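You operate a simulated robot arm through the tools that you are given. There is no shell and no other tool. Be economical: measure what you need, move in short steps, check, and stop when the job is done.

You are at the controls of a simulated two-armed robot. One attempt, no reset.

## Task
Carry the tray with both arms and set it on the top of the prep table.
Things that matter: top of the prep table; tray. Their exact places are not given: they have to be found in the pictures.

The check looks at the end state, three seconds after you hand in, the way a careful person would. Anything else that was tipped, shoved, dropped, spilled or broken makes it a failure.

## Robot
Two 7-joint arms with two-finger parallel grippers on one trunk, on a base that drives. Base frame: it is fixed to the floor where the robot stands at the start and does not move with it; the origin is under the middle of the robot, x ahead of it, y to its left, z up. Units: mm, rad, N and s.
The left shoulder is at the start at [70, 163, 945], the right one opposite. Places, roughly: top of the prep table [600, 2300, 800]. Payload 3.43 kg a hand.
Tool frame (each hand has its own): the origin (TCP) lies between the finger pads and is the grasp point; the fingertips stand 34 mm ahead of it; z points along the fingers, y is the line along which they close. The gripper opens to 128 mm. The fingers are 24 mm wide and 12 mm thick; the gripper's body (48 by 130 mm) begins 96 mm behind the TCP.
Orientation is that of the tool frame in the base frame, as a unit quaternion [x, y, z, w]. With the fingers straight down and closing along the base's y, the tool's x points along the base's -x, its y along +y and its z along -z.

## Interface
- The arms move only by the tool apply_moves. It takes "left_increments", "right_increments" or both (then of equal length, played together; a hand with none holds still); each is one flat list of numbers, 6 for each row, row after row: the shift along the base's x, y, z in units of 500 mm (1.0 is 500 mm), then the turn, a rotation vector about the base's x, y, z in units of 45 degrees (1.0 is 45 degrees). In form: [tx, ty, tz, wx, wy, wz, tx, ty, tz, wx, wy, wz, ...]. A call has 1 to 20 rows; each row is the pose to reach, as a shift and turn from the pose commanded when the call began. "left_grip" and "right_grip" are, for a hand that has rows, the closure in counts, from 0 (fully open) to 255 (shut), set as the call begins (left out, the last holds). A call with a number of a shift or a turn outside -1 to 1 is refused whole. Each row takes 0.2 s and may step no farther than 50 mm and 0.15 rad from the row before; otherwise, or with a gripper value out of range, the whole call is refused. Where a pose cannot be reached the arm comes as near as it can. A force on the tool above 40 N (or 10 N above the force at the start of the call, whichever is more), or a blocked arm, ends the call early, and 0.2 s more pass. Each finger travels about 153 mm/s and halts on what it meets, pressing with about 35 N; the grip force reading is that of the motor and also rises with nothing between the fingers. The clock runs only during rows and for 0.2 s after the last one: add rows that repeat a pose to give the fingers time. The reply holds the time, the measured pose of the TCP, the force on the tool along the base axes, the opening and the grip force, in the units named above and with some noise, with the torque about the TCP (base axes, N m) and any sound that the robot's microphone picked up.
- Cameras (640 x 400 px; columns grow to the right, rows downward): "scene" is now at [135, -5, 1163.1]; the picture's right is [-0.06, -1.00, 0.00], its down [-0.65, 0.04, -0.76] and it looks along [0.76, -0.04, -0.65] (base axes); focal length 270 px, centre (320, 200). "left" rides on the left gripper at [76, 11, -160] in its tool frame; the picture's right is [-0.15, 0.99, 0.00], its down [-0.88, -0.13, -0.46] and it looks along [-0.45, -0.07, 0.89] (tool axes); focal length 234 px, centre (320, 200). "right" rides on the right gripper at [76, -11, -160] in its tool frame; the picture's right is [0.15, 0.99, 0.00], its down [-0.88, 0.13, -0.46] and it looks along [-0.45, 0.07, 0.89] (tool axes); focal length 234 px, centre (320, 200).
- grab_frame(camera): a new picture of that camera. It takes no simulated time.
- move_column(by): slides the trunk up (or, below 0, down) by that many mm; the arms and the scene camera ride with it, the base frame stays. It gives what a move gives, with no picture.
- steer(legs): drives the robot by 1 to 6 legs, each [ahead, left, turn to the left] in mm, mm and rad, along the robot's own axes; the way and the turn of a leg run together, so that a leg with both is an arc; at most 1500 mm and 3.142 rad a leg. The arms and the cameras ride along, it lands a little off, and it stops where it bumps. It gives what a move gives.
- turn_head(pan, tilt): turns the head with the scene camera to pan (to the left, within 1.501 rad either way) and tilt (down, from -0.506 to 1.204), counted from straight ahead of the robot. It gives what a move gives.
- measure_at(camera, pixels): for up to 12 pixels [column, row] of the newest picture of that camera ("zoom" is the newest enlarged one), the place [x, y, z] in the base frame of the surface seen there, good to about 2 mm. It takes no simulated time.
- zoom(camera, box): a new picture of the part [left, top, right, bottom] of that camera's present view, enlarged. It takes no simulated time.
- finish_job(): hands the job in; it is judged then, once.

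Keep the steps short. Do not move on a guess: measure, check each grasp and each placing, and mend mistakes. In all there are 80 turns and 78 pictures (those below and enlarged ones count). Leave the grippers open and the arms clear of the work at the hand-in unless told otherwise, and finish with a single line.

The tools are called after "Call:" by a JSON object that holds its "op" and its "data". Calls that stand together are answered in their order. apply_moves: Moves the arms, as the interface text tells. Its arguments: {"type":"object","properties":{"left_increments":{"type":"array"},"left_grip":{"type":"number"},"right_increments":{"type":"array"},"right_grip":{"type":"number"}},"required":[]} The other tools are called the same way: move_column (by) slides the trunk up or down; steer (legs) drives the base; turn_head (pan, tilt) turns the head that bears the scene camera; grab_frame (camera) takes a picture; measure_at (camera, pixels) gives the place of the surface under pixels of a picture; zoom (camera, box) takes an enlarged picture of a part of a camera's view; finish_job () hands the job in.

At the start:

```text
t: 0.0
left_tool_pos: [565.2, 222.4, 883.0]
left_orientation: [0.001, 1.0, 0.0, 0.0]
left_wrist_force: [0.0, -0.9, 0.7]
left_ft_torque: [-0.01, 0.0, 0.0]
left_grip_width: 128.2
left_grasp_force: 0.1
right_tool_pos: [632.8, -287.5, 883.5]
right_orientation: [0.0, 1.0, 0.0, 0.001]
right_wrist_force: [1.0, -0.2, -0.1]
right_ft_torque: [0.01, 0.0, -0.01]
right_grip_width: 127.7
right_grasp_force: 0.0
trunk travel left (down, up): [-425.0, 515.0]
robot x, y, heading: [3.3, -0.6, -0.001]
head pan, tilt: [-0.058, 0.707]
```

scene: 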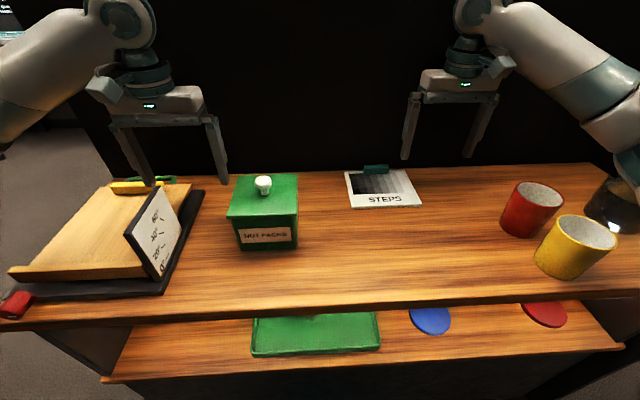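
right: 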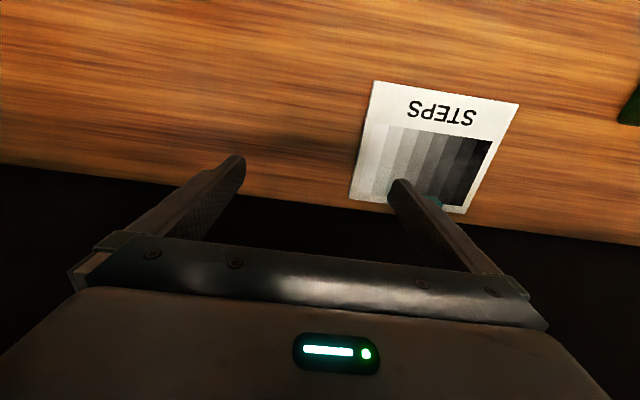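
left: 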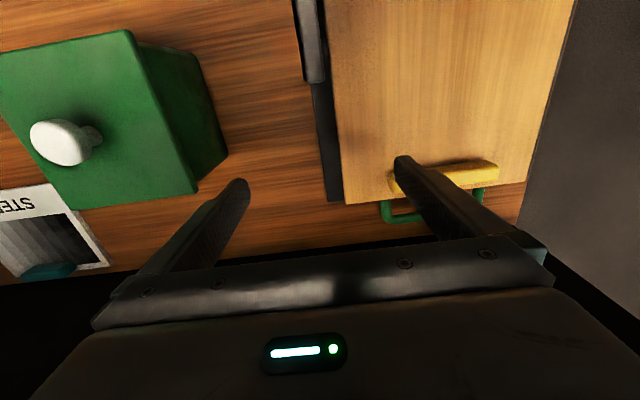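

The wooden board with yellow/green handles is at the left, and a green flat thing lies on the lower shelf. I'll enlarge both to tell which is the tray.

Call:
{"op": "zoom", "data": {"camera": "scene", "box": [0, 150, 240, 330]}}

Call:
{"op": "zoom", "data": {"camera": "scene", "box": [220, 280, 420, 380]}}

Call:
{"op": "measure_at", "data": {"camera": "scene", "pixels": [[60, 240], [120, 190], [20, 300], [265, 320], [360, 320], [255, 352], [380, 347], [430, 320], [320, 250], [315, 333]]}}

```text
2.22 times, centred on (120, 240) of scene
```

zoom: 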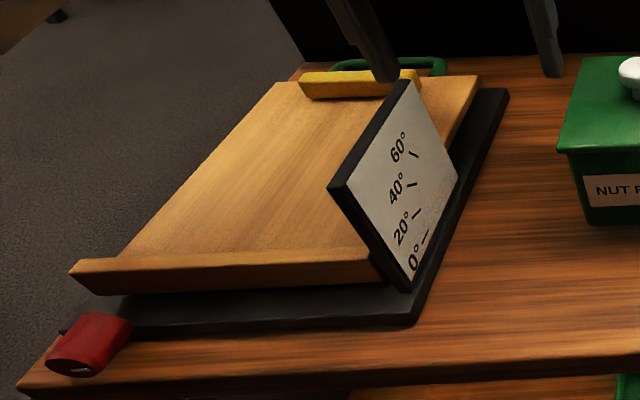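

```text
3.20 times, centred on (320, 330) of scene
```

zoom: 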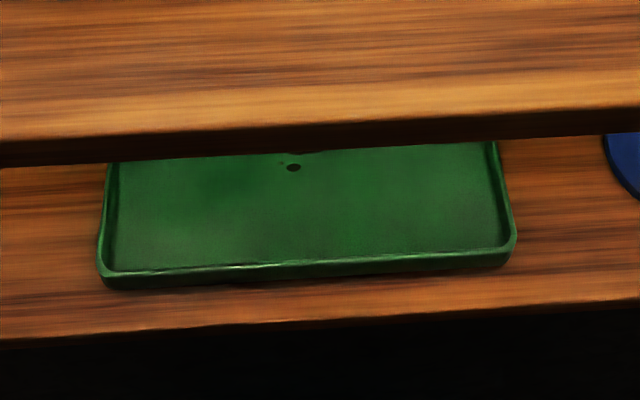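

```text
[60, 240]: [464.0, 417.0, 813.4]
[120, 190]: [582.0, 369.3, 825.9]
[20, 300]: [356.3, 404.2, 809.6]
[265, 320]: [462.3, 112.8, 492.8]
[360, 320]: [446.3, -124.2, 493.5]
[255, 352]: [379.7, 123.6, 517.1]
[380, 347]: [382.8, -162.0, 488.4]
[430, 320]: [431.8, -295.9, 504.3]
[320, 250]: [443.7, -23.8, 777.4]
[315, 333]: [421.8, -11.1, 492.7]
```

The green tray lies on the lower shelf (z≈490), under the upper board (z≈777). Before moving I look left to find the prep table and check the floor.

Call:
{"op": "turn_head", "data": {"pan": 1.45, "tilt": 0.3}}

Call:
{"op": "grab_frame", "data": {"camera": "scene"}}

Call:
{"op": "turn_head", "data": {"pan": 0.75, "tilt": 0.3}}

Call:
{"op": "grab_frame", "data": {"camera": "scene"}}

```text
t: 1.6
left_tool_pos: [564.6, 222.5, 882.6]
left_orientation: [0.0, 1.0, 0.0, 0.0]
left_wrist_force: [0.1, 0.3, 0.9]
left_ft_torque: [0.03, 0.02, 0.05]
left_grip_width: 128.1
left_grasp_force: 0.1
right_tool_pos: [633.4, -288.7, 882.4]
right_orientation: [0.0, 1.0, 0.0, 0.0]
right_wrist_force: [0.5, -0.6, -0.7]
right_ft_torque: [0.0, 0.02, -0.03]
right_grip_width: 128.1
right_grasp_force: 0.0
trunk travel left (down, up): [-425.0, 515.0]
robot x, y, heading: [3.4, 0.6, 0.003]
head pan, tilt: [1.45, 0.3]
```

```text
72 pictures are left
```

scene: 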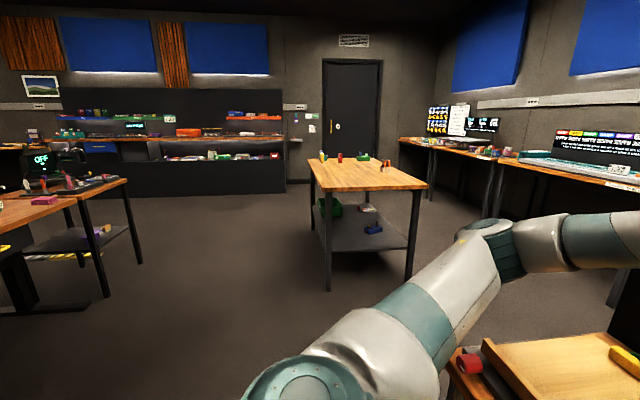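

```text
t: 2.7
left_tool_pos: [563.2, 223.1, 883.0]
left_orientation: [0.0, 1.0, 0.0, 0.0]
left_wrist_force: [-0.6, 0.1, 0.5]
left_ft_torque: [0.01, -0.01, 0.01]
left_grip_width: 128.0
left_grasp_force: 0.0
right_tool_pos: [634.0, -288.2, 882.7]
right_orientation: [0.0, 1.0, 0.001, 0.0]
right_wrist_force: [0.1, 0.9, 1.0]
right_ft_torque: [0.01, 0.0, 0.0]
right_grip_width: 127.7
right_grasp_force: 0.0
trunk travel left (down, up): [-425.0, 515.0]
robot x, y, heading: [-2.5, 4.4, 0.0]
head pan, tilt: [0.75, 0.3]
```

```text
71 pictures are left
```

scene: 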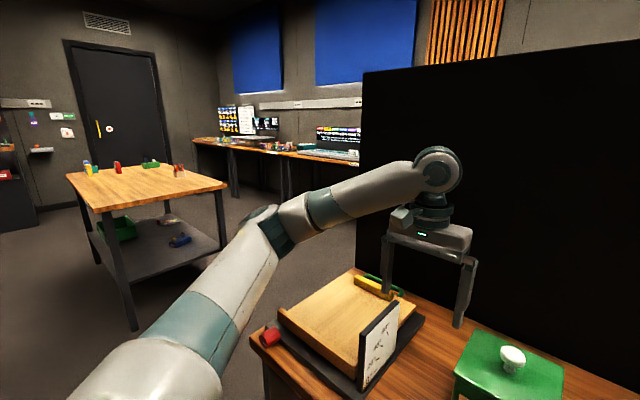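

The prep table is the freestanding wooden one, with small things at its far edge. I'll measure its corners and the nearby bench in this picture, then look again at the first view direction.

Call:
{"op": "measure_at", "data": {"camera": "scene", "pixels": [[70, 177], [102, 211], [226, 186], [170, 165], [130, 190], [117, 172], [87, 170], [150, 165], [180, 173]]}}

Call:
{"op": "turn_head", "data": {"pan": 1.5, "tilt": 0.5}}

Call:
{"op": "grab_frame", "data": {"camera": "scene"}}

```text
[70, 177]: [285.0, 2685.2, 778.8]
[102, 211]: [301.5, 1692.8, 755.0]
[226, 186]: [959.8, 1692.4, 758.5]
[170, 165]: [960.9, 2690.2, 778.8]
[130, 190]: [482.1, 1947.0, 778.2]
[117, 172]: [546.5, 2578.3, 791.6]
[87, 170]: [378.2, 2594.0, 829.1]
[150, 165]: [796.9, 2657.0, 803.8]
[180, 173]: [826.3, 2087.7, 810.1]
```

```text
t: 3.8
left_tool_pos: [563.8, 222.7, 882.2]
left_orientation: [0.0, 1.0, 0.001, -0.001]
left_wrist_force: [0.1, -0.1, -0.1]
left_ft_torque: [0.01, 0.02, -0.02]
left_grip_width: 128.0
left_grasp_force: 0.0
right_tool_pos: [634.1, -288.1, 882.1]
right_orientation: [0.0, 1.0, 0.0, 0.0]
right_wrist_force: [-0.2, 0.3, 0.2]
right_ft_torque: [0.03, -0.02, 0.01]
right_grip_width: 128.2
right_grasp_force: 0.0
trunk travel left (down, up): [-425.0, 515.0]
robot x, y, heading: [-1.2, 0.2, -0.002]
head pan, tilt: [1.499, 0.499]
```

```text
70 pictures are left
```

scene: 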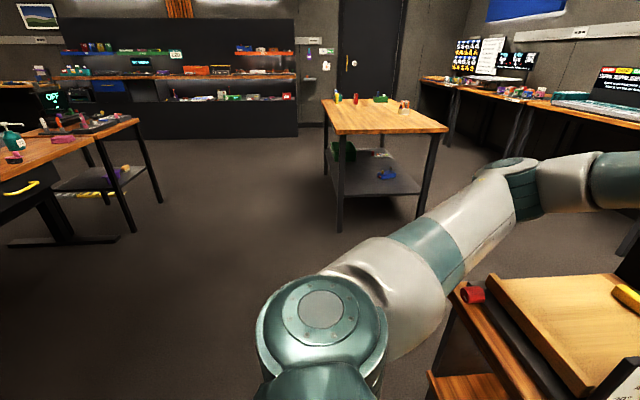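

The table top spans x 285–960, y 1692–2690, z 779, with a free area near the side facing me. I check where the left-hand bench stands, and the floor behind.

Call:
{"op": "measure_at", "data": {"camera": "scene", "pixels": [[138, 120], [160, 203], [60, 160], [120, 236], [220, 250], [90, 330], [50, 300], [290, 210]]}}

Call:
{"op": "turn_head", "data": {"pan": -1.5, "tilt": 0.5}}

Call:
{"op": "grab_frame", "data": {"camera": "scene"}}

```text
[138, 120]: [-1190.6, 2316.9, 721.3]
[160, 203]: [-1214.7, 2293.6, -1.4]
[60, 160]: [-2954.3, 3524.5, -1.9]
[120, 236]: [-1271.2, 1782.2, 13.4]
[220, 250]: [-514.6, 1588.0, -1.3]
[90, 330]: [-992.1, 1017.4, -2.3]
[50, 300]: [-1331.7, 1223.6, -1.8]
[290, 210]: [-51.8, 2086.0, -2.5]
```

```text
t: 6.4
left_tool_pos: [564.4, 222.8, 883.1]
left_orientation: [0.0, 1.0, 0.0, 0.0]
left_wrist_force: [-0.2, -0.1, 0.7]
left_ft_torque: [-0.01, 0.03, -0.01]
left_grip_width: 128.0
left_grasp_force: 0.0
right_tool_pos: [633.1, -287.4, 882.4]
right_orientation: [0.0, 1.0, 0.0, 0.0]
right_wrist_force: [0.4, 0.3, 0.0]
right_ft_torque: [0.01, 0.02, 0.01]
right_grip_width: 127.9
right_grasp_force: 0.1
trunk travel left (down, up): [-425.0, 515.0]
robot x, y, heading: [-1.0, -1.6, -0.004]
head pan, tilt: [-1.499, 0.499]
```

```text
69 pictures are left
```

scene: 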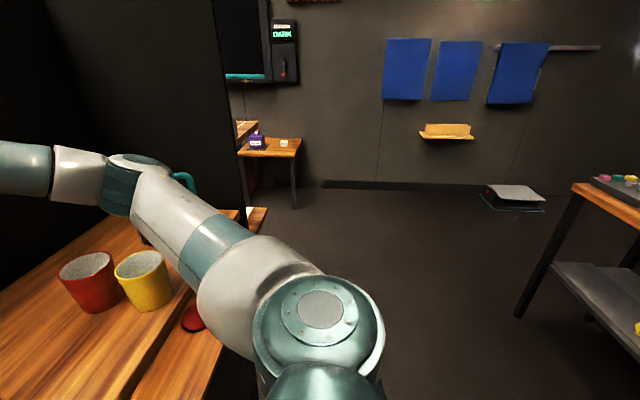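

Floor to the left is clear (bench legs at x<-1190). I check distance to the table on the right rear, then back off.

Call:
{"op": "measure_at", "data": {"camera": "scene", "pixels": [[575, 186], [518, 316], [450, 300], [440, 380]]}}

Call:
{"op": "steer", "data": {"legs": [[-500, 0, 0]]}}

Call:
{"op": "turn_head", "data": {"pan": 0, "tilt": 0.5}}

Call:
{"op": "move_column", "data": {"by": -300}}

Call:
{"op": "grab_frame", "data": {"camera": "scene"}}

```text
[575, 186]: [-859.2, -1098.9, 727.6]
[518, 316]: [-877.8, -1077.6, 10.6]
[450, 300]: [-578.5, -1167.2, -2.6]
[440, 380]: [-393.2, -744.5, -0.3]
```

```text
t: 9.3
left_tool_pos: [66.6, 221.1, 883.5]
left_orientation: [0.003, 1.0, 0.0, 0.0]
left_wrist_force: [-1.0, 0.7, 0.5]
left_ft_torque: [0.0, -0.02, -0.01]
left_grip_width: 128.0
left_grasp_force: 0.0
right_tool_pos: [132.9, -290.1, 882.8]
right_orientation: [0.002, 1.0, 0.0, -0.001]
right_wrist_force: [-0.4, -0.3, 0.5]
right_ft_torque: [0.0, -0.08, -0.01]
right_grip_width: 127.8
right_grasp_force: 0.1
trunk travel left (down, up): [-425.0, 515.0]
robot x, y, heading: [-500.7, 3.9, -0.005]
head pan, tilt: [-1.499, 0.499]
```

```text
t: 10.9
left_tool_pos: [67.0, 221.4, 883.8]
left_orientation: [0.003, 1.0, 0.0, 0.0]
left_wrist_force: [-0.3, 0.3, -0.1]
left_ft_torque: [0.01, 0.01, -0.04]
left_grip_width: 128.2
left_grasp_force: 0.0
right_tool_pos: [132.6, -288.8, 882.8]
right_orientation: [0.003, 1.0, 0.0, -0.001]
right_wrist_force: [-0.4, -0.4, 0.3]
right_ft_torque: [0.01, 0.02, 0.02]
right_grip_width: 128.0
right_grasp_force: 0.0
trunk travel left (down, up): [-425.0, 515.0]
robot x, y, heading: [-498.9, 3.5, -0.007]
head pan, tilt: [0.0, 0.499]
```

```text
t: 13.9
left_tool_pos: [66.8, 221.0, 583.7]
left_orientation: [0.003, 1.0, 0.0, 0.001]
left_wrist_force: [0.1, 0.0, -0.4]
left_ft_torque: [0.0, -0.05, 0.02]
left_grip_width: 128.0
left_grasp_force: 0.0
right_tool_pos: [131.9, -289.8, 581.5]
right_orientation: [0.002, 1.0, 0.0, 0.0]
right_wrist_force: [0.6, -0.3, 0.3]
right_ft_torque: [0.0, -0.01, -0.02]
right_grip_width: 127.8
right_grasp_force: 0.1
trunk travel left (down, up): [-125.0, 815.0]
robot x, y, heading: [-498.1, 2.9, -0.008]
head pan, tilt: [0.0, 0.499]
```

```text
68 pictures are left
```

scene: 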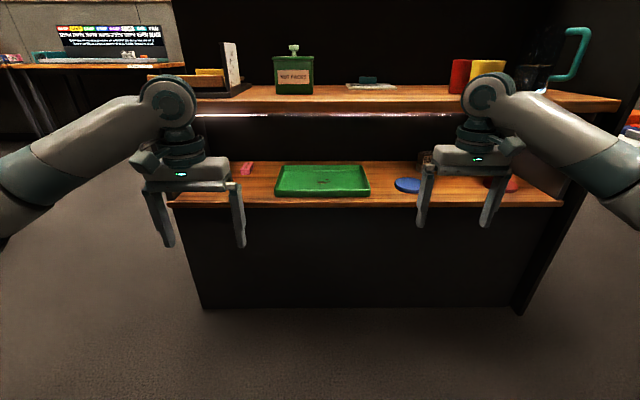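

Now I see under the board: the tray at about (323,180), with a pink block to its left and discs to its right. I enlarge it.

Call:
{"op": "zoom", "data": {"camera": "scene", "box": [230, 80, 430, 220]}}

Call:
{"op": "measure_at", "data": {"camera": "zoom", "pixels": [[148, 367], [440, 366], [158, 272], [423, 272], [290, 280], [293, 325], [55, 275], [540, 333], [300, 390], [300, 60], [300, 98], [300, 362]]}}

```text
2.86 times, centred on (330, 150) of scene
```

zoom: 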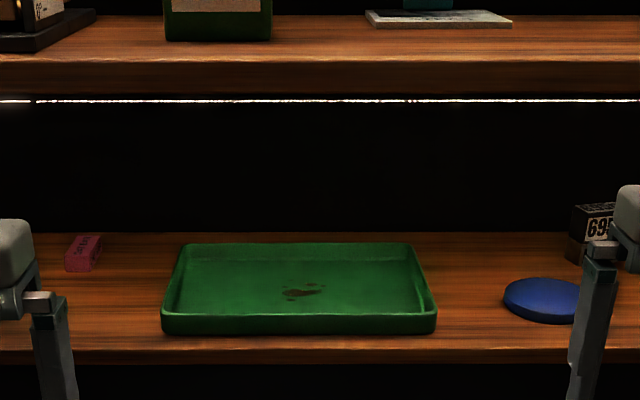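

```text
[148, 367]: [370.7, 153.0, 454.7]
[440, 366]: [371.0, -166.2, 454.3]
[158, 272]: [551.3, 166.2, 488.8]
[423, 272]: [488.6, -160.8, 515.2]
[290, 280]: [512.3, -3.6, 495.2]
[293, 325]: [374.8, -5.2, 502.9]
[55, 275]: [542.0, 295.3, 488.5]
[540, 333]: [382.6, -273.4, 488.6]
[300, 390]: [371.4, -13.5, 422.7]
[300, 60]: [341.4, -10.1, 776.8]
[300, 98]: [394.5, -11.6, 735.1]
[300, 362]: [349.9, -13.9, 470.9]
```

I measure the tray's rim and the neighbours (pink block, blue disc, box).

Call:
{"op": "measure_at", "data": {"camera": "zoom", "pixels": [[165, 314], [160, 325], [436, 314], [435, 328], [300, 315], [300, 332], [190, 244], [410, 244], [300, 244], [300, 262], [172, 280], [427, 285]]}}

Call:
{"op": "measure_at", "data": {"camera": "zoom", "pixels": [[70, 268], [102, 245], [505, 298], [520, 312], [575, 250], [600, 225], [300, 240], [300, 225], [300, 180], [180, 290], [418, 290], [300, 90]]}}

```text
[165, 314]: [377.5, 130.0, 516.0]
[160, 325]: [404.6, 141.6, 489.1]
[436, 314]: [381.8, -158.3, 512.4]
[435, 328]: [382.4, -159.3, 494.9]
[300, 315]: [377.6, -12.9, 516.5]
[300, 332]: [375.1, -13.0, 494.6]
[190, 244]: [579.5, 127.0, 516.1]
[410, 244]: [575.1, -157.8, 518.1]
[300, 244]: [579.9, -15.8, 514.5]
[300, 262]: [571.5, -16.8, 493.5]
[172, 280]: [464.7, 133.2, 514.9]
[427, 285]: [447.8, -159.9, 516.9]
```

```text
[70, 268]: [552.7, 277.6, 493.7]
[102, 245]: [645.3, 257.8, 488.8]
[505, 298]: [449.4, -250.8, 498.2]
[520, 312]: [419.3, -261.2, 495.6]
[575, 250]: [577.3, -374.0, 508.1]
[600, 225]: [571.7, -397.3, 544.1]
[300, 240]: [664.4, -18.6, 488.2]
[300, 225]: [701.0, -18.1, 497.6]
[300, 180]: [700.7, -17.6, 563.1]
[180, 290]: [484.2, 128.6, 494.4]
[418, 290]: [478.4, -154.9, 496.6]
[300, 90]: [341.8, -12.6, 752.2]
```

Tray: x 374–582, y −162…134, rim z 517, floor z 494; the block and disc are ~90 mm off its sides. Plan: hands sloped 30° below horizontal, pinching the two side walls at mid-depth. First turn both hands by −60° about y (two halves) and bring them to the wall spacing, still out in front of the shelf.

Call:
{"op": "apply_moves", "data": {"left_increments": [0, -0.045, 0, 0, -0.1667, 0, 0, -0.09, 0, 0, -0.3333, 0, 0, -0.135, 0, 0, -0.5, 0, 0, -0.18, 0, 0, -0.6667, 0], "right_increments": [-0.0325, 0.0655, 0, 0, -0.1667, 0, -0.065, 0.131, 0, 0, -0.3333, 0, -0.0975, 0.1965, 0, 0, -0.5, 0, -0.13, 0.262, 0, 0, -0.6667, 0], "left_grip": 135, "right_grip": 135}}

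Call:
{"op": "apply_moves", "data": {"left_increments": [0, 0, 0, 0, -0.1667, 0, 0, 0, 0, 0, -0.3333, 0, 0, 0, 0, 0, -0.5, 0, 0, 0, 0, 0, -0.6667, 0, 0, 0, 0, 0, -0.6667, 0], "right_increments": [0, 0, 0, 0, -0.1667, 0, 0, 0, 0, 0, -0.3333, 0, 0, 0, 0, 0, -0.5, 0, 0, 0, 0, 0, -0.6667, 0, 0, 0, 0, 0, -0.6667, 0]}}

Call:
{"op": "grab_frame", "data": {"camera": "scene"}}

```text
t: 14.9
left_tool_pos: [68.6, 132.1, 583.1]
left_orientation: [0.002, 0.966, 0.0, 0.26]
left_wrist_force: [-0.3, -0.2, -0.2]
left_ft_torque: [0.02, 0.01, 0.02]
left_grip_width: 60.6
left_grasp_force: 0.1
right_tool_pos: [69.0, -157.5, 581.3]
right_orientation: [0.003, 0.966, 0.001, 0.26]
right_wrist_force: [-0.1, -0.9, 0.1]
right_ft_torque: [0.0, 0.0, 0.02]
right_grip_width: 60.3
right_grasp_force: 0.0
trunk travel left (down, up): [-125.0, 815.0]
robot x, y, heading: [-498.8, 0.8, -0.007]
head pan, tilt: [0.0, 0.499]
```

```text
t: 16.1
left_tool_pos: [67.4, 131.0, 581.4]
left_orientation: [0.002, 0.866, 0.001, 0.501]
left_wrist_force: [0.4, -0.8, 0.2]
left_ft_torque: [-0.01, 0.02, 0.01]
left_grip_width: 60.4
left_grasp_force: 0.0
right_tool_pos: [70.3, -157.8, 582.7]
right_orientation: [0.002, 0.866, 0.002, 0.499]
right_wrist_force: [0.4, -0.9, 0.2]
right_ft_torque: [-0.03, -0.02, 0.0]
right_grip_width: 60.1
right_grasp_force: 0.0
trunk travel left (down, up): [-125.0, 815.0]
robot x, y, heading: [-497.7, -0.1, -0.007]
head pan, tilt: [0.0, 0.499]
```

```text
66 pictures are left
```

scene: 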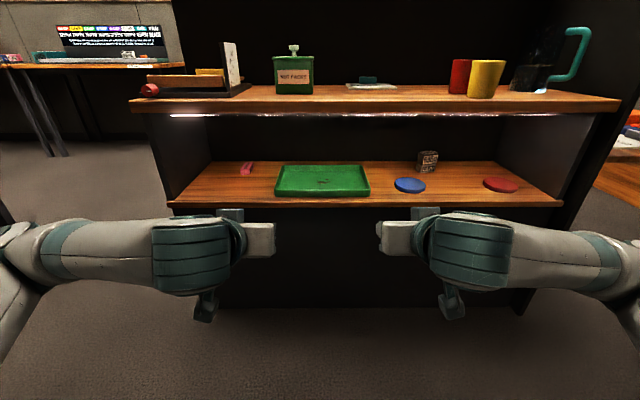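

Both hands are turned and level. I measure the foremost arm parts, to be sure they stay clear of board and shelf when I drive in.

Call:
{"op": "measure_at", "data": {"camera": "scene", "pixels": [[230, 213], [262, 240], [205, 305], [170, 222], [452, 310], [480, 218], [425, 212], [400, 240], [100, 225], [190, 218]]}}

Call:
{"op": "grab_frame", "data": {"camera": "right"}}

Call:
{"op": "grab_frame", "data": {"camera": "left"}}

```text
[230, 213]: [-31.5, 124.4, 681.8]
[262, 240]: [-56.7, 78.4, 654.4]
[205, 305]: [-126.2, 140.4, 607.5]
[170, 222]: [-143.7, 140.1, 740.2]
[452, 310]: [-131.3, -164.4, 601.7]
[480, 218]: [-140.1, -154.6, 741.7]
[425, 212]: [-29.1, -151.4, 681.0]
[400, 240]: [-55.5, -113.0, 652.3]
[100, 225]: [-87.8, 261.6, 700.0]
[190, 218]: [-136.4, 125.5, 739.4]
```

```text
65 pictures are left
```

right: 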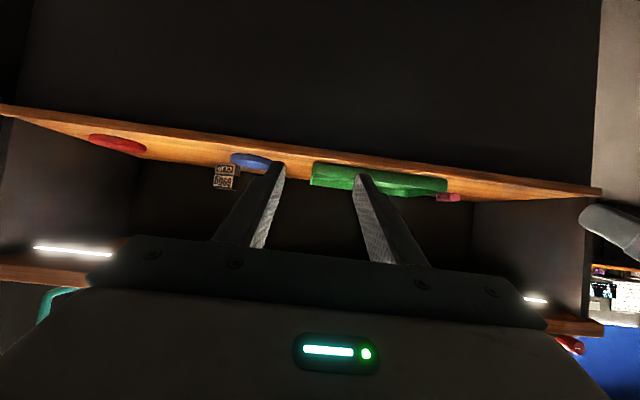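

```text
64 pictures are left
```

left: 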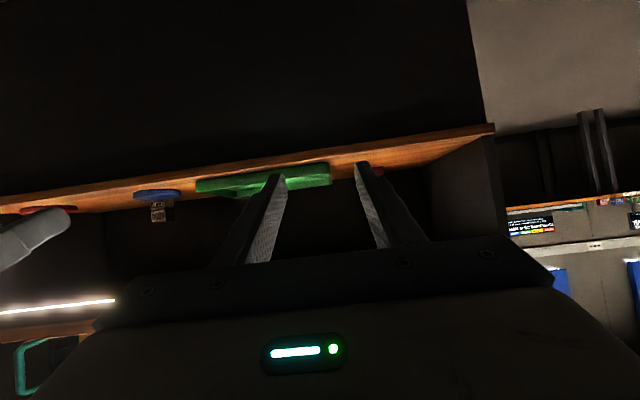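

At TCP x 465 the palm top would be at z≈682 (board underside 735), the wrists stay in front of the board edge, and the fingertips are ~35 mm above the rim. Drive ahead 385 mm.

Call:
{"op": "steer", "data": {"legs": [[385, 0, 0]]}}

Call:
{"op": "turn_head", "data": {"pan": 0, "tilt": 0.35}}

Call:
{"op": "grab_frame", "data": {"camera": "scene"}}

Call:
{"op": "grab_frame", "data": {"camera": "right"}}

Call:
{"op": "grab_frame", "data": {"camera": "left"}}

```text
t: 18.4
left_tool_pos: [425.3, 129.1, 578.7]
left_orientation: [0.002, 0.869, 0.004, 0.496]
left_wrist_force: [-1.1, 0.7, 0.2]
left_ft_torque: [0.02, 0.02, 0.01]
left_grip_width: 60.4
left_grasp_force: 0.0
right_tool_pos: [430.9, -159.7, 584.0]
right_orientation: [0.002, 0.866, 0.002, 0.5]
right_wrist_force: [0.9, -0.3, -0.5]
right_ft_torque: [0.0, 0.01, 0.04]
right_grip_width: 60.0
right_grasp_force: 0.0
trunk travel left (down, up): [-125.0, 815.0]
robot x, y, heading: [-137.1, -5.4, -0.001]
head pan, tilt: [0.0, 0.499]
stopped in leg 1: the robot was blocked; the commanded pose is now the measured one
```

```text
t: 19.1
left_tool_pos: [424.7, 129.9, 577.0]
left_orientation: [0.002, 0.869, 0.004, 0.495]
left_wrist_force: [0.2, 0.5, -0.1]
left_ft_torque: [0.01, -0.01, -0.01]
left_grip_width: 60.4
left_grasp_force: 0.1
right_tool_pos: [430.9, -159.7, 584.1]
right_orientation: [0.001, 0.865, 0.003, 0.502]
right_wrist_force: [0.6, 0.6, 0.5]
right_ft_torque: [0.0, -0.01, 0.0]
right_grip_width: 60.3
right_grasp_force: 0.0
trunk travel left (down, up): [-125.0, 815.0]
robot x, y, heading: [-137.5, -0.8, -0.001]
head pan, tilt: [0.0, 0.351]
```

```text
63 pictures are left
```

scene: 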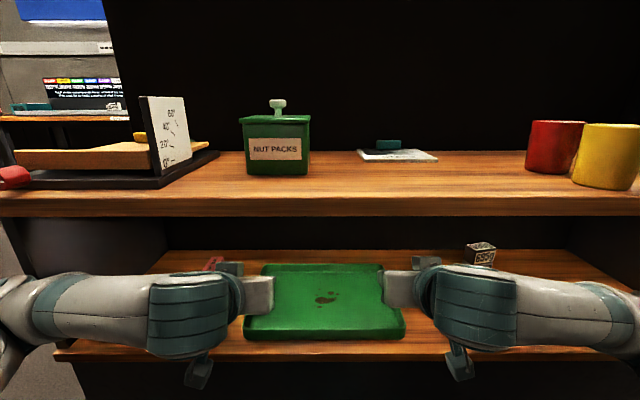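

```text
62 pictures are left
```

right: 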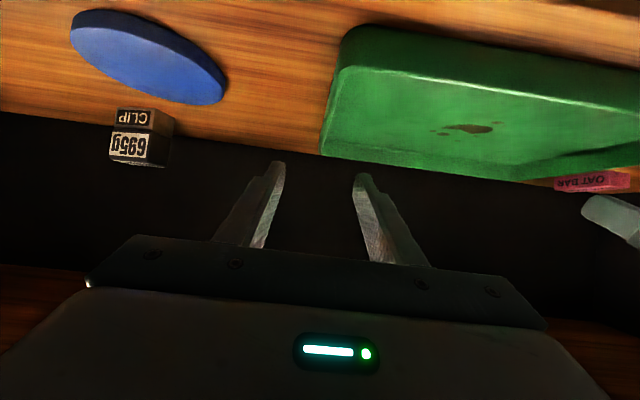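

```text
61 pictures are left
```

left: 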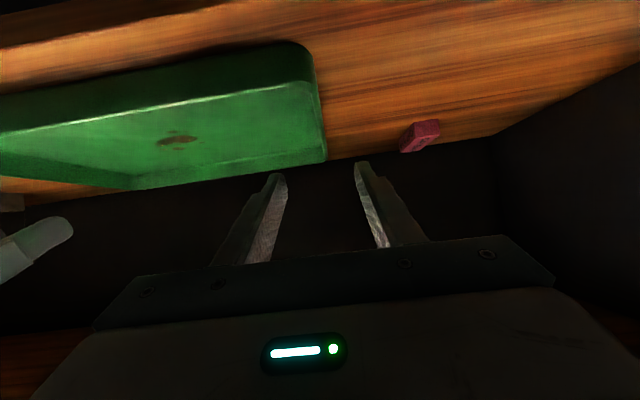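

The drive stopped 27 mm early and the left hand got displaced slightly, so the left arm touched something. I find where by measuring the left arm's parts and looking closer.

Call:
{"op": "zoom", "data": {"camera": "scene", "box": [0, 150, 280, 390]}}

Call:
{"op": "measure_at", "data": {"camera": "scene", "pixels": [[232, 266], [218, 276], [190, 275], [165, 280], [110, 275], [65, 280], [40, 275], [20, 280], [10, 185], [30, 215], [197, 375], [120, 345]]}}

```text
1.67 times, centred on (140, 270) of scene
```

zoom: 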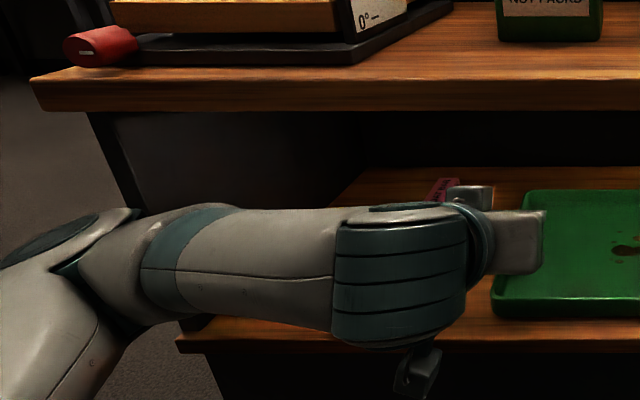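

```text
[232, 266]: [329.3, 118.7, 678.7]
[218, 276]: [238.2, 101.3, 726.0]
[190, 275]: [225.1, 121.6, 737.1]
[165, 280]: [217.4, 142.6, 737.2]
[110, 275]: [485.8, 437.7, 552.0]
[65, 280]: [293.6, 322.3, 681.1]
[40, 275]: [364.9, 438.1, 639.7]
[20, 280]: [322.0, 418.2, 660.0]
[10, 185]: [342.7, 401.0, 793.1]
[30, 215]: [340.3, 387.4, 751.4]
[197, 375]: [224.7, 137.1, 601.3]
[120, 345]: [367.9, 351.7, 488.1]
```

The left elbow (≈[322,418,660]) met the left side panel's front edge. The remedy: stand farther back and reach out more, so the elbows stay back. Back off 220 mm, then extend the hands.

Call:
{"op": "steer", "data": {"legs": [[-220, 0, 0]]}}

Call:
{"op": "apply_moves", "data": {"left_increments": [0.08, 0, 0, 0, 0, 0, 0.16, 0, 0, 0, 0, 0, 0.24, 0, 0, 0, 0, 0, 0.32, 0, 0, 0, 0, 0, 0.4, 0, 0, 0, 0, 0, 0.4, 0, 0, 0, 0, 0], "right_increments": [0.08, 0, 0, 0, 0, 0, 0.16, 0, 0, 0, 0, 0, 0.24, 0, 0, 0, 0, 0, 0.32, 0, 0, 0, 0, 0, 0.39, 0, 0, 0, 0, 0, 0.39, 0, 0, 0, 0, 0]}}

Call:
{"op": "grab_frame", "data": {"camera": "scene"}}

```text
t: 20.8
left_tool_pos: [208.1, 130.5, 574.6]
left_orientation: [0.001, 0.87, 0.003, 0.493]
left_wrist_force: [0.2, -0.1, -0.1]
left_ft_torque: [0.02, 0.02, -0.01]
left_grip_width: 60.5
left_grasp_force: 0.1
right_tool_pos: [212.6, -158.6, 582.9]
right_orientation: [0.0, 0.867, 0.002, 0.499]
right_wrist_force: [0.5, 0.9, 0.4]
right_ft_torque: [-0.02, 0.02, 0.02]
right_grip_width: 60.4
right_grasp_force: 0.0
trunk travel left (down, up): [-125.0, 815.0]
robot x, y, heading: [-357.7, 0.2, -0.0]
head pan, tilt: [0.0, 0.351]
```

```text
t: 22.2
left_tool_pos: [407.5, 128.7, 575.7]
left_orientation: [0.001, 0.87, 0.003, 0.493]
left_wrist_force: [-0.1, 0.2, 0.6]
left_ft_torque: [0.02, 0.0, 0.0]
left_grip_width: 60.5
left_grasp_force: 0.0
right_tool_pos: [406.5, -157.9, 581.6]
right_orientation: [0.0, 0.867, 0.002, 0.499]
right_wrist_force: [0.2, 0.1, -0.1]
right_ft_torque: [-0.01, -0.02, 0.01]
right_grip_width: 60.3
right_grasp_force: 0.1
trunk travel left (down, up): [-125.0, 815.0]
robot x, y, heading: [-357.7, -6.6, 0.0]
head pan, tilt: [0.0, 0.351]
```

```text
59 pictures are left
```

scene: 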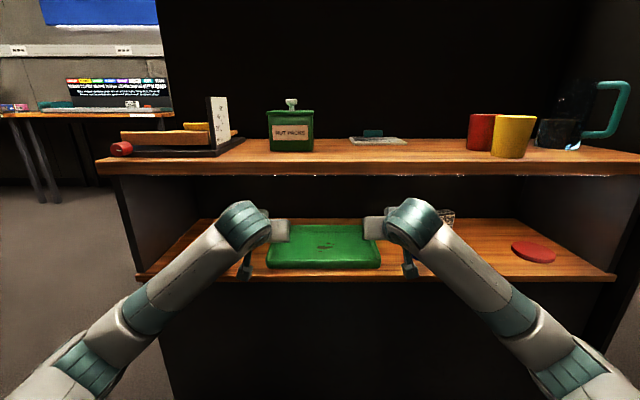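

Elbows are now well clear. Extend 57 mm more, then re-measure the rim from the hand cameras.

Call:
{"op": "apply_moves", "data": {"left_increments": [0.058, 0, 0, 0, 0, 0, 0.116, 0, 0, 0, 0, 0, 0.116, 0, 0, 0, 0, 0], "right_increments": [0.058, 0, 0, 0, 0, 0, 0.118, 0, -0.01, 0, 0, 0, 0.118, 0, -0.01, 0, 0, 0]}}

Call:
{"op": "grab_frame", "data": {"camera": "right"}}

Call:
{"op": "grab_frame", "data": {"camera": "left"}}

Call:
{"op": "zoom", "data": {"camera": "scene", "box": [220, 190, 440, 290]}}

```text
t: 23.0
left_tool_pos: [464.3, 130.1, 575.5]
left_orientation: [0.0, 0.87, 0.004, 0.493]
left_wrist_force: [0.2, 0.1, -0.3]
left_ft_torque: [0.02, 0.01, 0.01]
left_grip_width: 60.1
left_grasp_force: 0.2
right_tool_pos: [466.8, -159.9, 577.7]
right_orientation: [0.0, 0.867, 0.002, 0.499]
right_wrist_force: [-0.1, 1.3, 0.0]
right_ft_torque: [0.02, -0.01, 0.01]
right_grip_width: 60.6
right_grasp_force: 0.1
trunk travel left (down, up): [-125.0, 815.0]
robot x, y, heading: [-357.7, 1.0, 0.004]
head pan, tilt: [0.0, 0.351]
```

```text
58 pictures are left
```

right: 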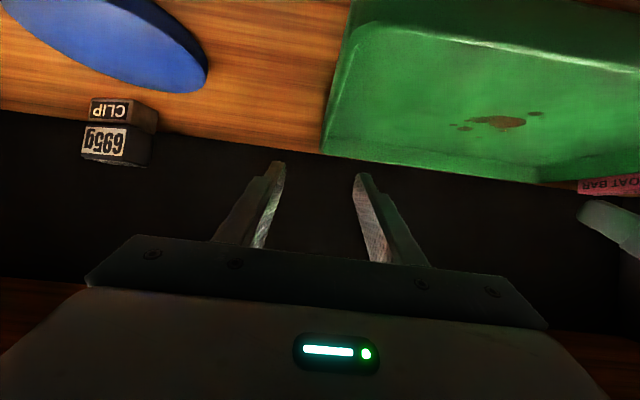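

```text
57 pictures are left
```

left: 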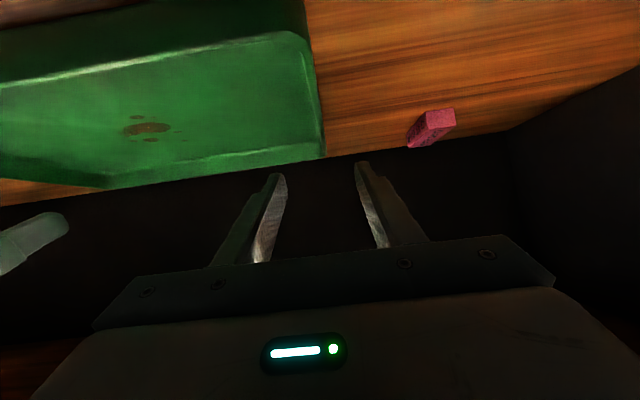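

```text
2.91 times, centred on (330, 240) of scene
```

zoom: 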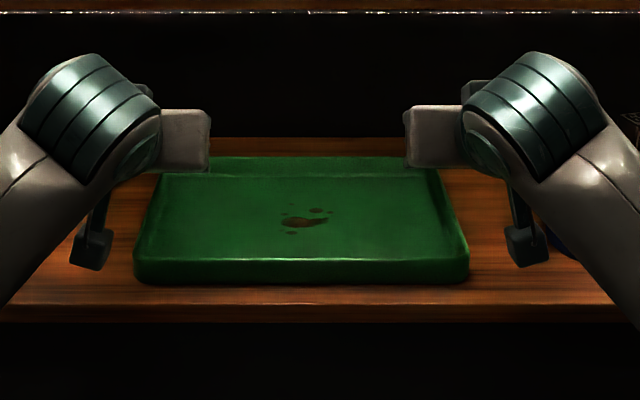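

I measure the side walls in the hand pictures (right wall near (340,80), left wall near (310,80)).

Call:
{"op": "measure_at", "data": {"camera": "right", "pixels": [[346, 40], [340, 70], [334, 100], [328, 130], [345, 90], [355, 60], [500, 120], [205, 80]]}}

Call:
{"op": "measure_at", "data": {"camera": "left", "pixels": [[302, 50], [309, 80], [315, 110], [321, 140], [300, 80], [306, 120], [150, 130], [410, 135]]}}

```text
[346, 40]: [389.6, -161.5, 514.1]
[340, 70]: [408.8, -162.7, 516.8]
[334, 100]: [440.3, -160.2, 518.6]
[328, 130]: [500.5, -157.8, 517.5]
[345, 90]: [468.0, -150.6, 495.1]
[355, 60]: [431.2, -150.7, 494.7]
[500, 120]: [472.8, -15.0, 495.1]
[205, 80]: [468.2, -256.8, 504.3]
```

```text
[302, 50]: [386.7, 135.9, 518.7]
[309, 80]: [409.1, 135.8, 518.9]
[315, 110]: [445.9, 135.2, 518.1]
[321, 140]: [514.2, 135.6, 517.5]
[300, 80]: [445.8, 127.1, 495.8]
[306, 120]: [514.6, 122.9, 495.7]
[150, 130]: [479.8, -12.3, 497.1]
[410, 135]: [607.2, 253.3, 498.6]
```

Hands are centred on the walls (outer faces y −163 and 136; hands at −160 and 130). Lower both about 50 mm to TCP z≈526, keeping fingertips ~3 mm above the tray floor.

Call:
{"op": "apply_moves", "data": {"left_increments": [0, 0.002, -0.03, 0, 0, 0, 0, 0.004, -0.06, 0, 0, 0, 0, 0.004, -0.085, 0, 0, 0, 0, 0.004, -0.098, 0, 0, 0, 0, 0.004, -0.098, 0, 0, 0], "right_increments": [0, 0, -0.03, 0, 0, 0, 0, 0, -0.06, 0, 0, 0, 0, 0, -0.09, 0, 0, 0, 0, 0, -0.102, 0, 0, 0, 0, 0, -0.102, 0, 0, 0]}}

Call:
{"op": "grab_frame", "data": {"camera": "right"}}

Call:
{"op": "grab_frame", "data": {"camera": "left"}}

```text
t: 24.2
left_tool_pos: [464.8, 131.5, 524.0]
left_orientation: [0.001, 0.869, 0.003, 0.494]
left_wrist_force: [0.2, 0.3, 0.3]
left_ft_torque: [-0.03, 0.01, -0.01]
left_grip_width: 60.3
left_grasp_force: 0.0
right_tool_pos: [466.8, -157.7, 526.3]
right_orientation: [0.001, 0.867, 0.002, 0.499]
right_wrist_force: [0.0, 0.1, 1.0]
right_ft_torque: [-0.01, -0.01, -0.02]
right_grip_width: 60.2
right_grasp_force: 0.0
trunk travel left (down, up): [-125.0, 815.0]
robot x, y, heading: [-357.8, -3.5, -0.004]
head pan, tilt: [0.0, 0.351]
```

```text
55 pictures are left
```

right: 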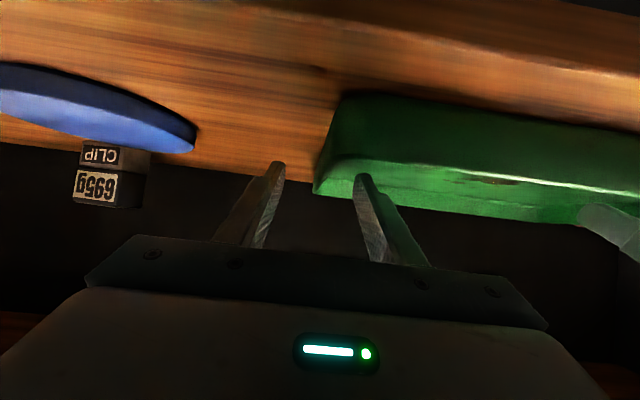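

```text
54 pictures are left
```

left: 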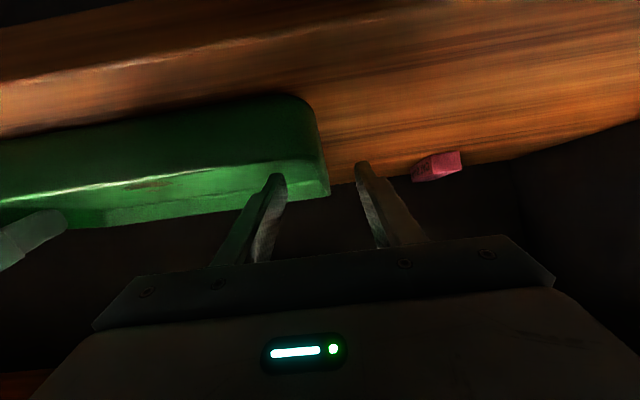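

No contact forces; each wall lies between its fingers. Close both hands in place.

Call:
{"op": "apply_moves", "data": {"left_increments": [0, 0, 0, 0, 0, 0, 0, 0, 0, 0, 0, 0, 0, 0, 0, 0, 0, 0, 0, 0, 0, 0, 0, 0, 0, 0, 0, 0, 0, 0], "right_increments": [0, 0, 0, 0, 0, 0, 0, 0, 0, 0, 0, 0, 0, 0, 0, 0, 0, 0, 0, 0, 0, 0, 0, 0, 0, 0, 0, 0, 0, 0], "left_grip": 255, "right_grip": 255}}

Call:
{"op": "grab_frame", "data": {"camera": "scene"}}

```text
t: 25.4
left_tool_pos: [465.5, 135.0, 524.5]
left_orientation: [-0.001, 0.87, 0.006, 0.493]
left_wrist_force: [-4.5, 28.4, 2.1]
left_ft_torque: [0.09, 0.29, -0.87]
left_grip_width: 4.2
left_grasp_force: 34.7
right_tool_pos: [466.0, -160.8, 526.7]
right_orientation: [0.002, 0.866, 0.0, 0.5]
right_wrist_force: [4.3, -27.6, -0.2]
right_ft_torque: [-0.39, -0.21, -0.09]
right_grip_width: 4.0
right_grasp_force: 35.2
trunk travel left (down, up): [-125.0, 815.0]
robot x, y, heading: [-356.3, -0.7, -0.002]
head pan, tilt: [0.0, 0.351]
```

```text
53 pictures are left
```

scene: 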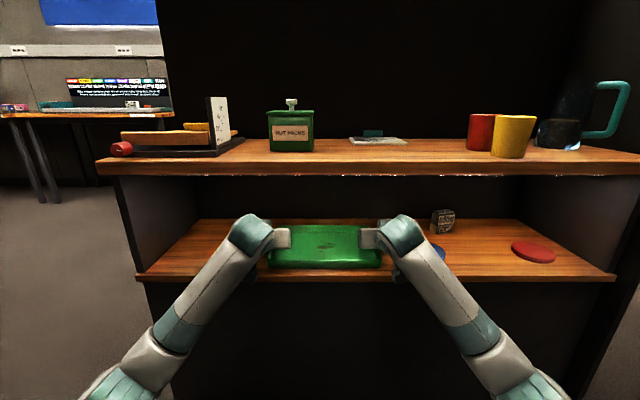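

Both walls (4 mm thick) are held at ~35 N, with ~28 N sideways because the walls sit 3 mm farther out. I ease each hand outward 3–4 mm, then lift 15 mm.

Call:
{"op": "apply_moves", "data": {"left_increments": [0, 0.004, 0, 0, 0, 0, 0, 0.007, 0, 0, 0, 0, 0, 0.007, 0.015, 0, 0, 0, 0, 0.007, 0.03, 0, 0, 0, 0, 0.007, 0.03, 0, 0, 0], "right_increments": [0, -0.004, 0, 0, 0, 0, 0, -0.006, 0, 0, 0, 0, 0, -0.006, 0.015, 0, 0, 0, 0, -0.006, 0.03, 0, 0, 0, 0, -0.006, 0.03, 0, 0, 0]}}

Call:
{"op": "zoom", "data": {"camera": "scene", "box": [220, 190, 440, 290]}}

```text
t: 26.6
left_tool_pos: [465.8, 134.7, 541.0]
left_orientation: [0.002, 0.87, 0.003, 0.494]
left_wrist_force: [0.0, 6.2, -0.8]
left_ft_torque: [0.13, -0.03, 0.34]
left_grip_width: 4.5
left_grasp_force: 35.2
right_tool_pos: [466.4, -159.8, 542.1]
right_orientation: [-0.001, 0.867, 0.003, 0.499]
right_wrist_force: [0.5, -7.2, -1.4]
right_ft_torque: [-0.21, 0.04, -0.41]
right_grip_width: 4.4
right_grasp_force: 35.2
trunk travel left (down, up): [-125.0, 815.0]
robot x, y, heading: [-355.8, -5.6, -0.002]
head pan, tilt: [0.0, 0.351]
```

```text
2.91 times, centred on (330, 240) of scene
```

zoom: 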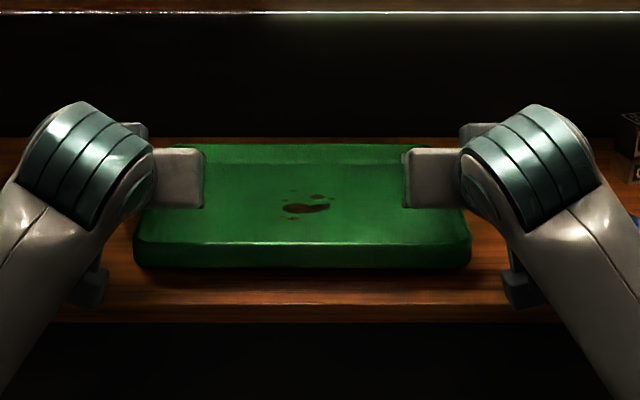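

The tray is off the shelf; the load is light. I check it is level before pulling out.

Call:
{"op": "measure_at", "data": {"camera": "zoom", "pixels": [[300, 243], [180, 243], [430, 243], [300, 146], [300, 265], [300, 200], [300, 170]]}}

```text
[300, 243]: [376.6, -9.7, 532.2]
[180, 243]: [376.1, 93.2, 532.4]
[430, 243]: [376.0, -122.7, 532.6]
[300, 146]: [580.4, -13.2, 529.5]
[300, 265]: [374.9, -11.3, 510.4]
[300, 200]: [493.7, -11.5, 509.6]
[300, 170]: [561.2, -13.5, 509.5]
```

Level (front rim 532, back 530). Back the base out 360 mm with the tray held, then raise the trunk.

Call:
{"op": "steer", "data": {"legs": [[-360, 0, 0]]}}

Call:
{"op": "grab_frame", "data": {"camera": "scene"}}

```text
t: 28.9
left_tool_pos: [111.0, 134.8, 542.3]
left_orientation: [0.002, 0.87, 0.002, 0.494]
left_wrist_force: [-2.0, -13.6, 0.0]
left_ft_torque: [-0.23, 0.2, -0.44]
left_grip_width: 4.5
left_grasp_force: 34.7
right_tool_pos: [113.5, -160.9, 541.2]
right_orientation: [0.001, 0.866, 0.001, 0.499]
right_wrist_force: [1.2, 12.8, -2.2]
right_ft_torque: [0.08, -0.14, -0.12]
right_grip_width: 4.5
right_grasp_force: 34.9
trunk travel left (down, up): [-125.0, 815.0]
robot x, y, heading: [-711.4, -1.8, -0.003]
head pan, tilt: [0.0, 0.351]
```

```text
51 pictures are left
```

scene: 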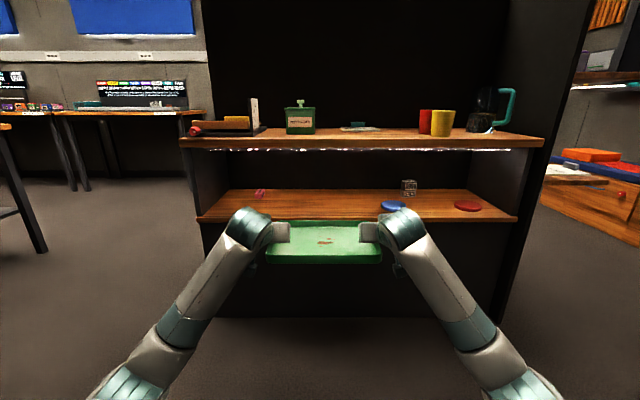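

The tray is out and everything on the shelf stays put. Raise the trunk 330 mm, then strafe left 2100 mm in two legs along the clear aisle.

Call:
{"op": "move_column", "data": {"by": 330}}

Call:
{"op": "steer", "data": {"legs": [[0, 1000, 0]]}}

Call:
{"op": "grab_frame", "data": {"camera": "scene"}}

```text
t: 32.2
left_tool_pos: [110.2, 134.2, 870.9]
left_orientation: [0.002, 0.87, 0.003, 0.493]
left_wrist_force: [-0.7, -1.7, 0.0]
left_ft_torque: [-0.09, 0.03, -0.21]
left_grip_width: 4.4
left_grasp_force: 34.6
right_tool_pos: [113.0, -161.5, 870.8]
right_orientation: [0.0, 0.866, 0.003, 0.499]
right_wrist_force: [2.4, 0.6, -1.9]
right_ft_torque: [-0.11, -0.07, -0.27]
right_grip_width: 4.5
right_grasp_force: 35.0
trunk travel left (down, up): [-455.0, 485.0]
robot x, y, heading: [-713.0, -1.9, -0.0]
head pan, tilt: [0.0, 0.351]
```

```text
t: 37.4
left_tool_pos: [114.5, 1138.3, 870.8]
left_orientation: [0.004, 0.87, 0.001, 0.494]
left_wrist_force: [-0.8, -2.1, -0.5]
left_ft_torque: [-0.07, 0.05, -0.07]
left_grip_width: 4.3
left_grasp_force: 34.8
right_tool_pos: [114.7, 844.4, 871.8]
right_orientation: [0.002, 0.866, 0.001, 0.499]
right_wrist_force: [0.9, 2.2, -2.5]
right_ft_torque: [-0.03, 0.0, -0.22]
right_grip_width: 4.3
right_grasp_force: 35.0
trunk travel left (down, up): [-455.0, 485.0]
robot x, y, heading: [-705.9, 1004.9, -0.008]
head pan, tilt: [0.0, 0.351]
```

```text
50 pictures are left
```

scene: 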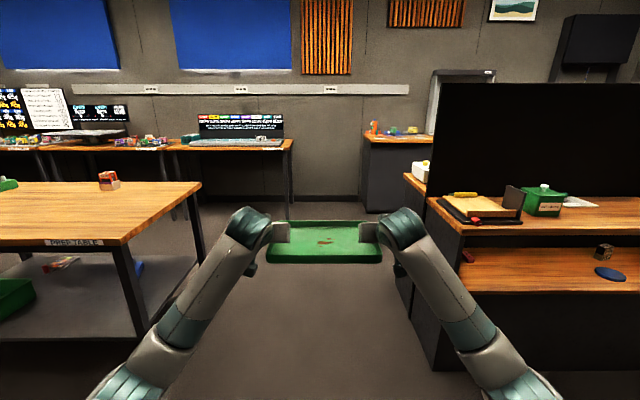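

The table's edge label reads "PREP TABLE". The tray is steady; strafe 1090 mm more.

Call:
{"op": "steer", "data": {"legs": [[0, 1090, 0]]}}

Call:
{"op": "turn_head", "data": {"pan": 0, "tilt": 0.5}}

Call:
{"op": "grab_frame", "data": {"camera": "scene"}}

```text
t: 43.0
left_tool_pos: [115.9, 2235.1, 870.8]
left_orientation: [0.001, 0.87, 0.003, 0.493]
left_wrist_force: [-0.7, -1.0, -0.7]
left_ft_torque: [-0.03, 0.02, -0.03]
left_grip_width: 4.4
left_grasp_force: 35.2
right_tool_pos: [118.7, 1941.7, 870.4]
right_orientation: [0.0, 0.867, 0.002, 0.499]
right_wrist_force: [0.3, 0.3, -1.1]
right_ft_torque: [-0.09, 0.03, -0.27]
right_grip_width: 4.5
right_grasp_force: 35.1
trunk travel left (down, up): [-455.0, 485.0]
robot x, y, heading: [-705.3, 2096.2, -0.001]
head pan, tilt: [0.0, 0.351]
```

```text
t: 43.7
left_tool_pos: [115.8, 2236.1, 870.0]
left_orientation: [0.002, 0.87, 0.003, 0.493]
left_wrist_force: [-1.7, -0.8, -1.6]
left_ft_torque: [-0.03, 0.02, 0.01]
left_grip_width: 4.5
left_grasp_force: 35.1
right_tool_pos: [118.3, 1939.8, 870.9]
right_orientation: [-0.001, 0.867, 0.003, 0.498]
right_wrist_force: [0.6, 0.2, -1.3]
right_ft_torque: [-0.07, 0.04, -0.21]
right_grip_width: 4.2
right_grasp_force: 34.5
trunk travel left (down, up): [-455.0, 485.0]
robot x, y, heading: [-705.9, 2099.3, 0.002]
head pan, tilt: [0.0, 0.499]
```

```text
49 pictures are left
```

scene: 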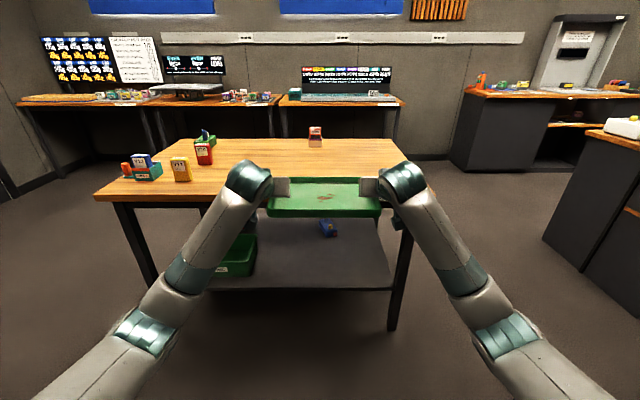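

I measure the table's near edge, its top and the things on it.

Call:
{"op": "measure_at", "data": {"camera": "scene", "pixels": [[100, 196], [190, 195], [215, 180], [320, 165], [181, 178], [204, 160], [315, 143], [145, 178], [400, 165], [250, 165], [320, 215], [320, 182]]}}

```text
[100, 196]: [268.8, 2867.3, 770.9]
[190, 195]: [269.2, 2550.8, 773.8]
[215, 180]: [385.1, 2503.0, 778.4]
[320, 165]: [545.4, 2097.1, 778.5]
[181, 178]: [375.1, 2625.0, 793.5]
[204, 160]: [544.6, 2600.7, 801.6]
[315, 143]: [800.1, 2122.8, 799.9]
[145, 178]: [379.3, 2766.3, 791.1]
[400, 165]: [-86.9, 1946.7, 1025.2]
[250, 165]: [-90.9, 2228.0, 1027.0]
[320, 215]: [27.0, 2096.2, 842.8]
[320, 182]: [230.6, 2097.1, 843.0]
```

Target spot (x≈365–570, y≈1945–2250) is free. I check the tray's tilt and hold before driving over the table.

Call:
{"op": "zoom", "data": {"camera": "scene", "box": [220, 150, 440, 250]}}

Call:
{"op": "measure_at", "data": {"camera": "zoom", "pixels": [[300, 172], [200, 172], [420, 172], [300, 83], [300, 190], [300, 140], [300, 79]]}}

```text
2.91 times, centred on (330, 200) of scene
```

zoom: 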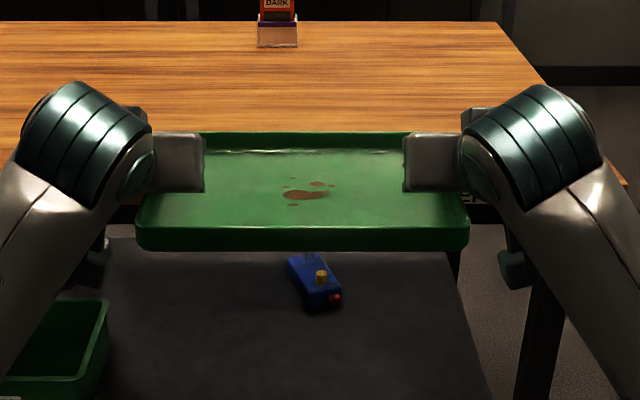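

```text
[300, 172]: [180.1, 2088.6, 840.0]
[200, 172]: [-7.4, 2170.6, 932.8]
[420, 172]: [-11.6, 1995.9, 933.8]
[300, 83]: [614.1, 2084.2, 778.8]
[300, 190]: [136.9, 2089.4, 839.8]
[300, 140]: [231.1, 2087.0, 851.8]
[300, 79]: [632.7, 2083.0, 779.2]
```

Tray floor reads 840 at two depths: level, underside ≈834, 55 mm above the table top. Drive ahead 340 mm.

Call:
{"op": "steer", "data": {"legs": [[340, 0, 0]]}}

Call:
{"op": "grab_frame", "data": {"camera": "scene"}}

```text
t: 45.9
left_tool_pos: [458.4, 2238.6, 870.1]
left_orientation: [0.0, 0.87, 0.004, 0.493]
left_wrist_force: [-0.5, -0.2, -0.6]
left_ft_torque: [-0.1, -0.03, 0.12]
left_grip_width: 4.2
left_grasp_force: 34.7
right_tool_pos: [461.2, 1943.5, 870.0]
right_orientation: [-0.002, 0.867, 0.004, 0.499]
right_wrist_force: [0.1, 0.7, -2.1]
right_ft_torque: [-0.11, -0.02, -0.22]
right_grip_width: 4.6
right_grasp_force: 34.9
trunk travel left (down, up): [-455.0, 485.0]
robot x, y, heading: [-359.6, 2098.3, 0.005]
head pan, tilt: [0.0, 0.499]
```

```text
47 pictures are left
```

scene: 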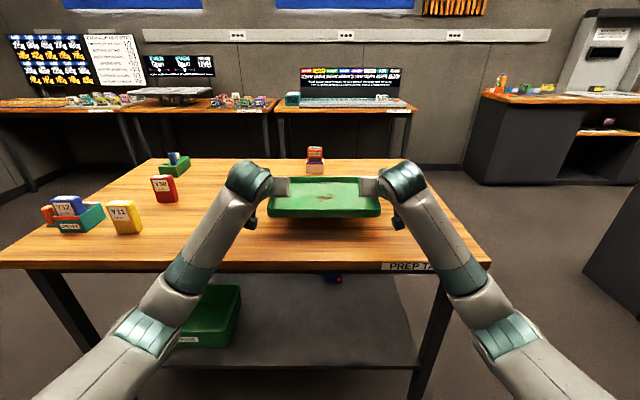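

The tray hovers over the free area. I check how high the forearms pass the table's near edge before lowering.

Call:
{"op": "measure_at", "data": {"camera": "scene", "pixels": [[215, 235], [180, 280], [160, 305], [135, 335], [455, 275], [250, 222], [398, 222], [320, 212], [320, 200], [320, 250]]}}

```text
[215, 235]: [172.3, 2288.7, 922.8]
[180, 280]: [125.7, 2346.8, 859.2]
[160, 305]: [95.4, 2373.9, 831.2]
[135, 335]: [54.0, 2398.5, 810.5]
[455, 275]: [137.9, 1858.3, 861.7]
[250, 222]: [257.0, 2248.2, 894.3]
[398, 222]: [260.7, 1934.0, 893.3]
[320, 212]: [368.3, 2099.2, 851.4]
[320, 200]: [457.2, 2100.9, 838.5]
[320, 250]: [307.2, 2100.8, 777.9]
```

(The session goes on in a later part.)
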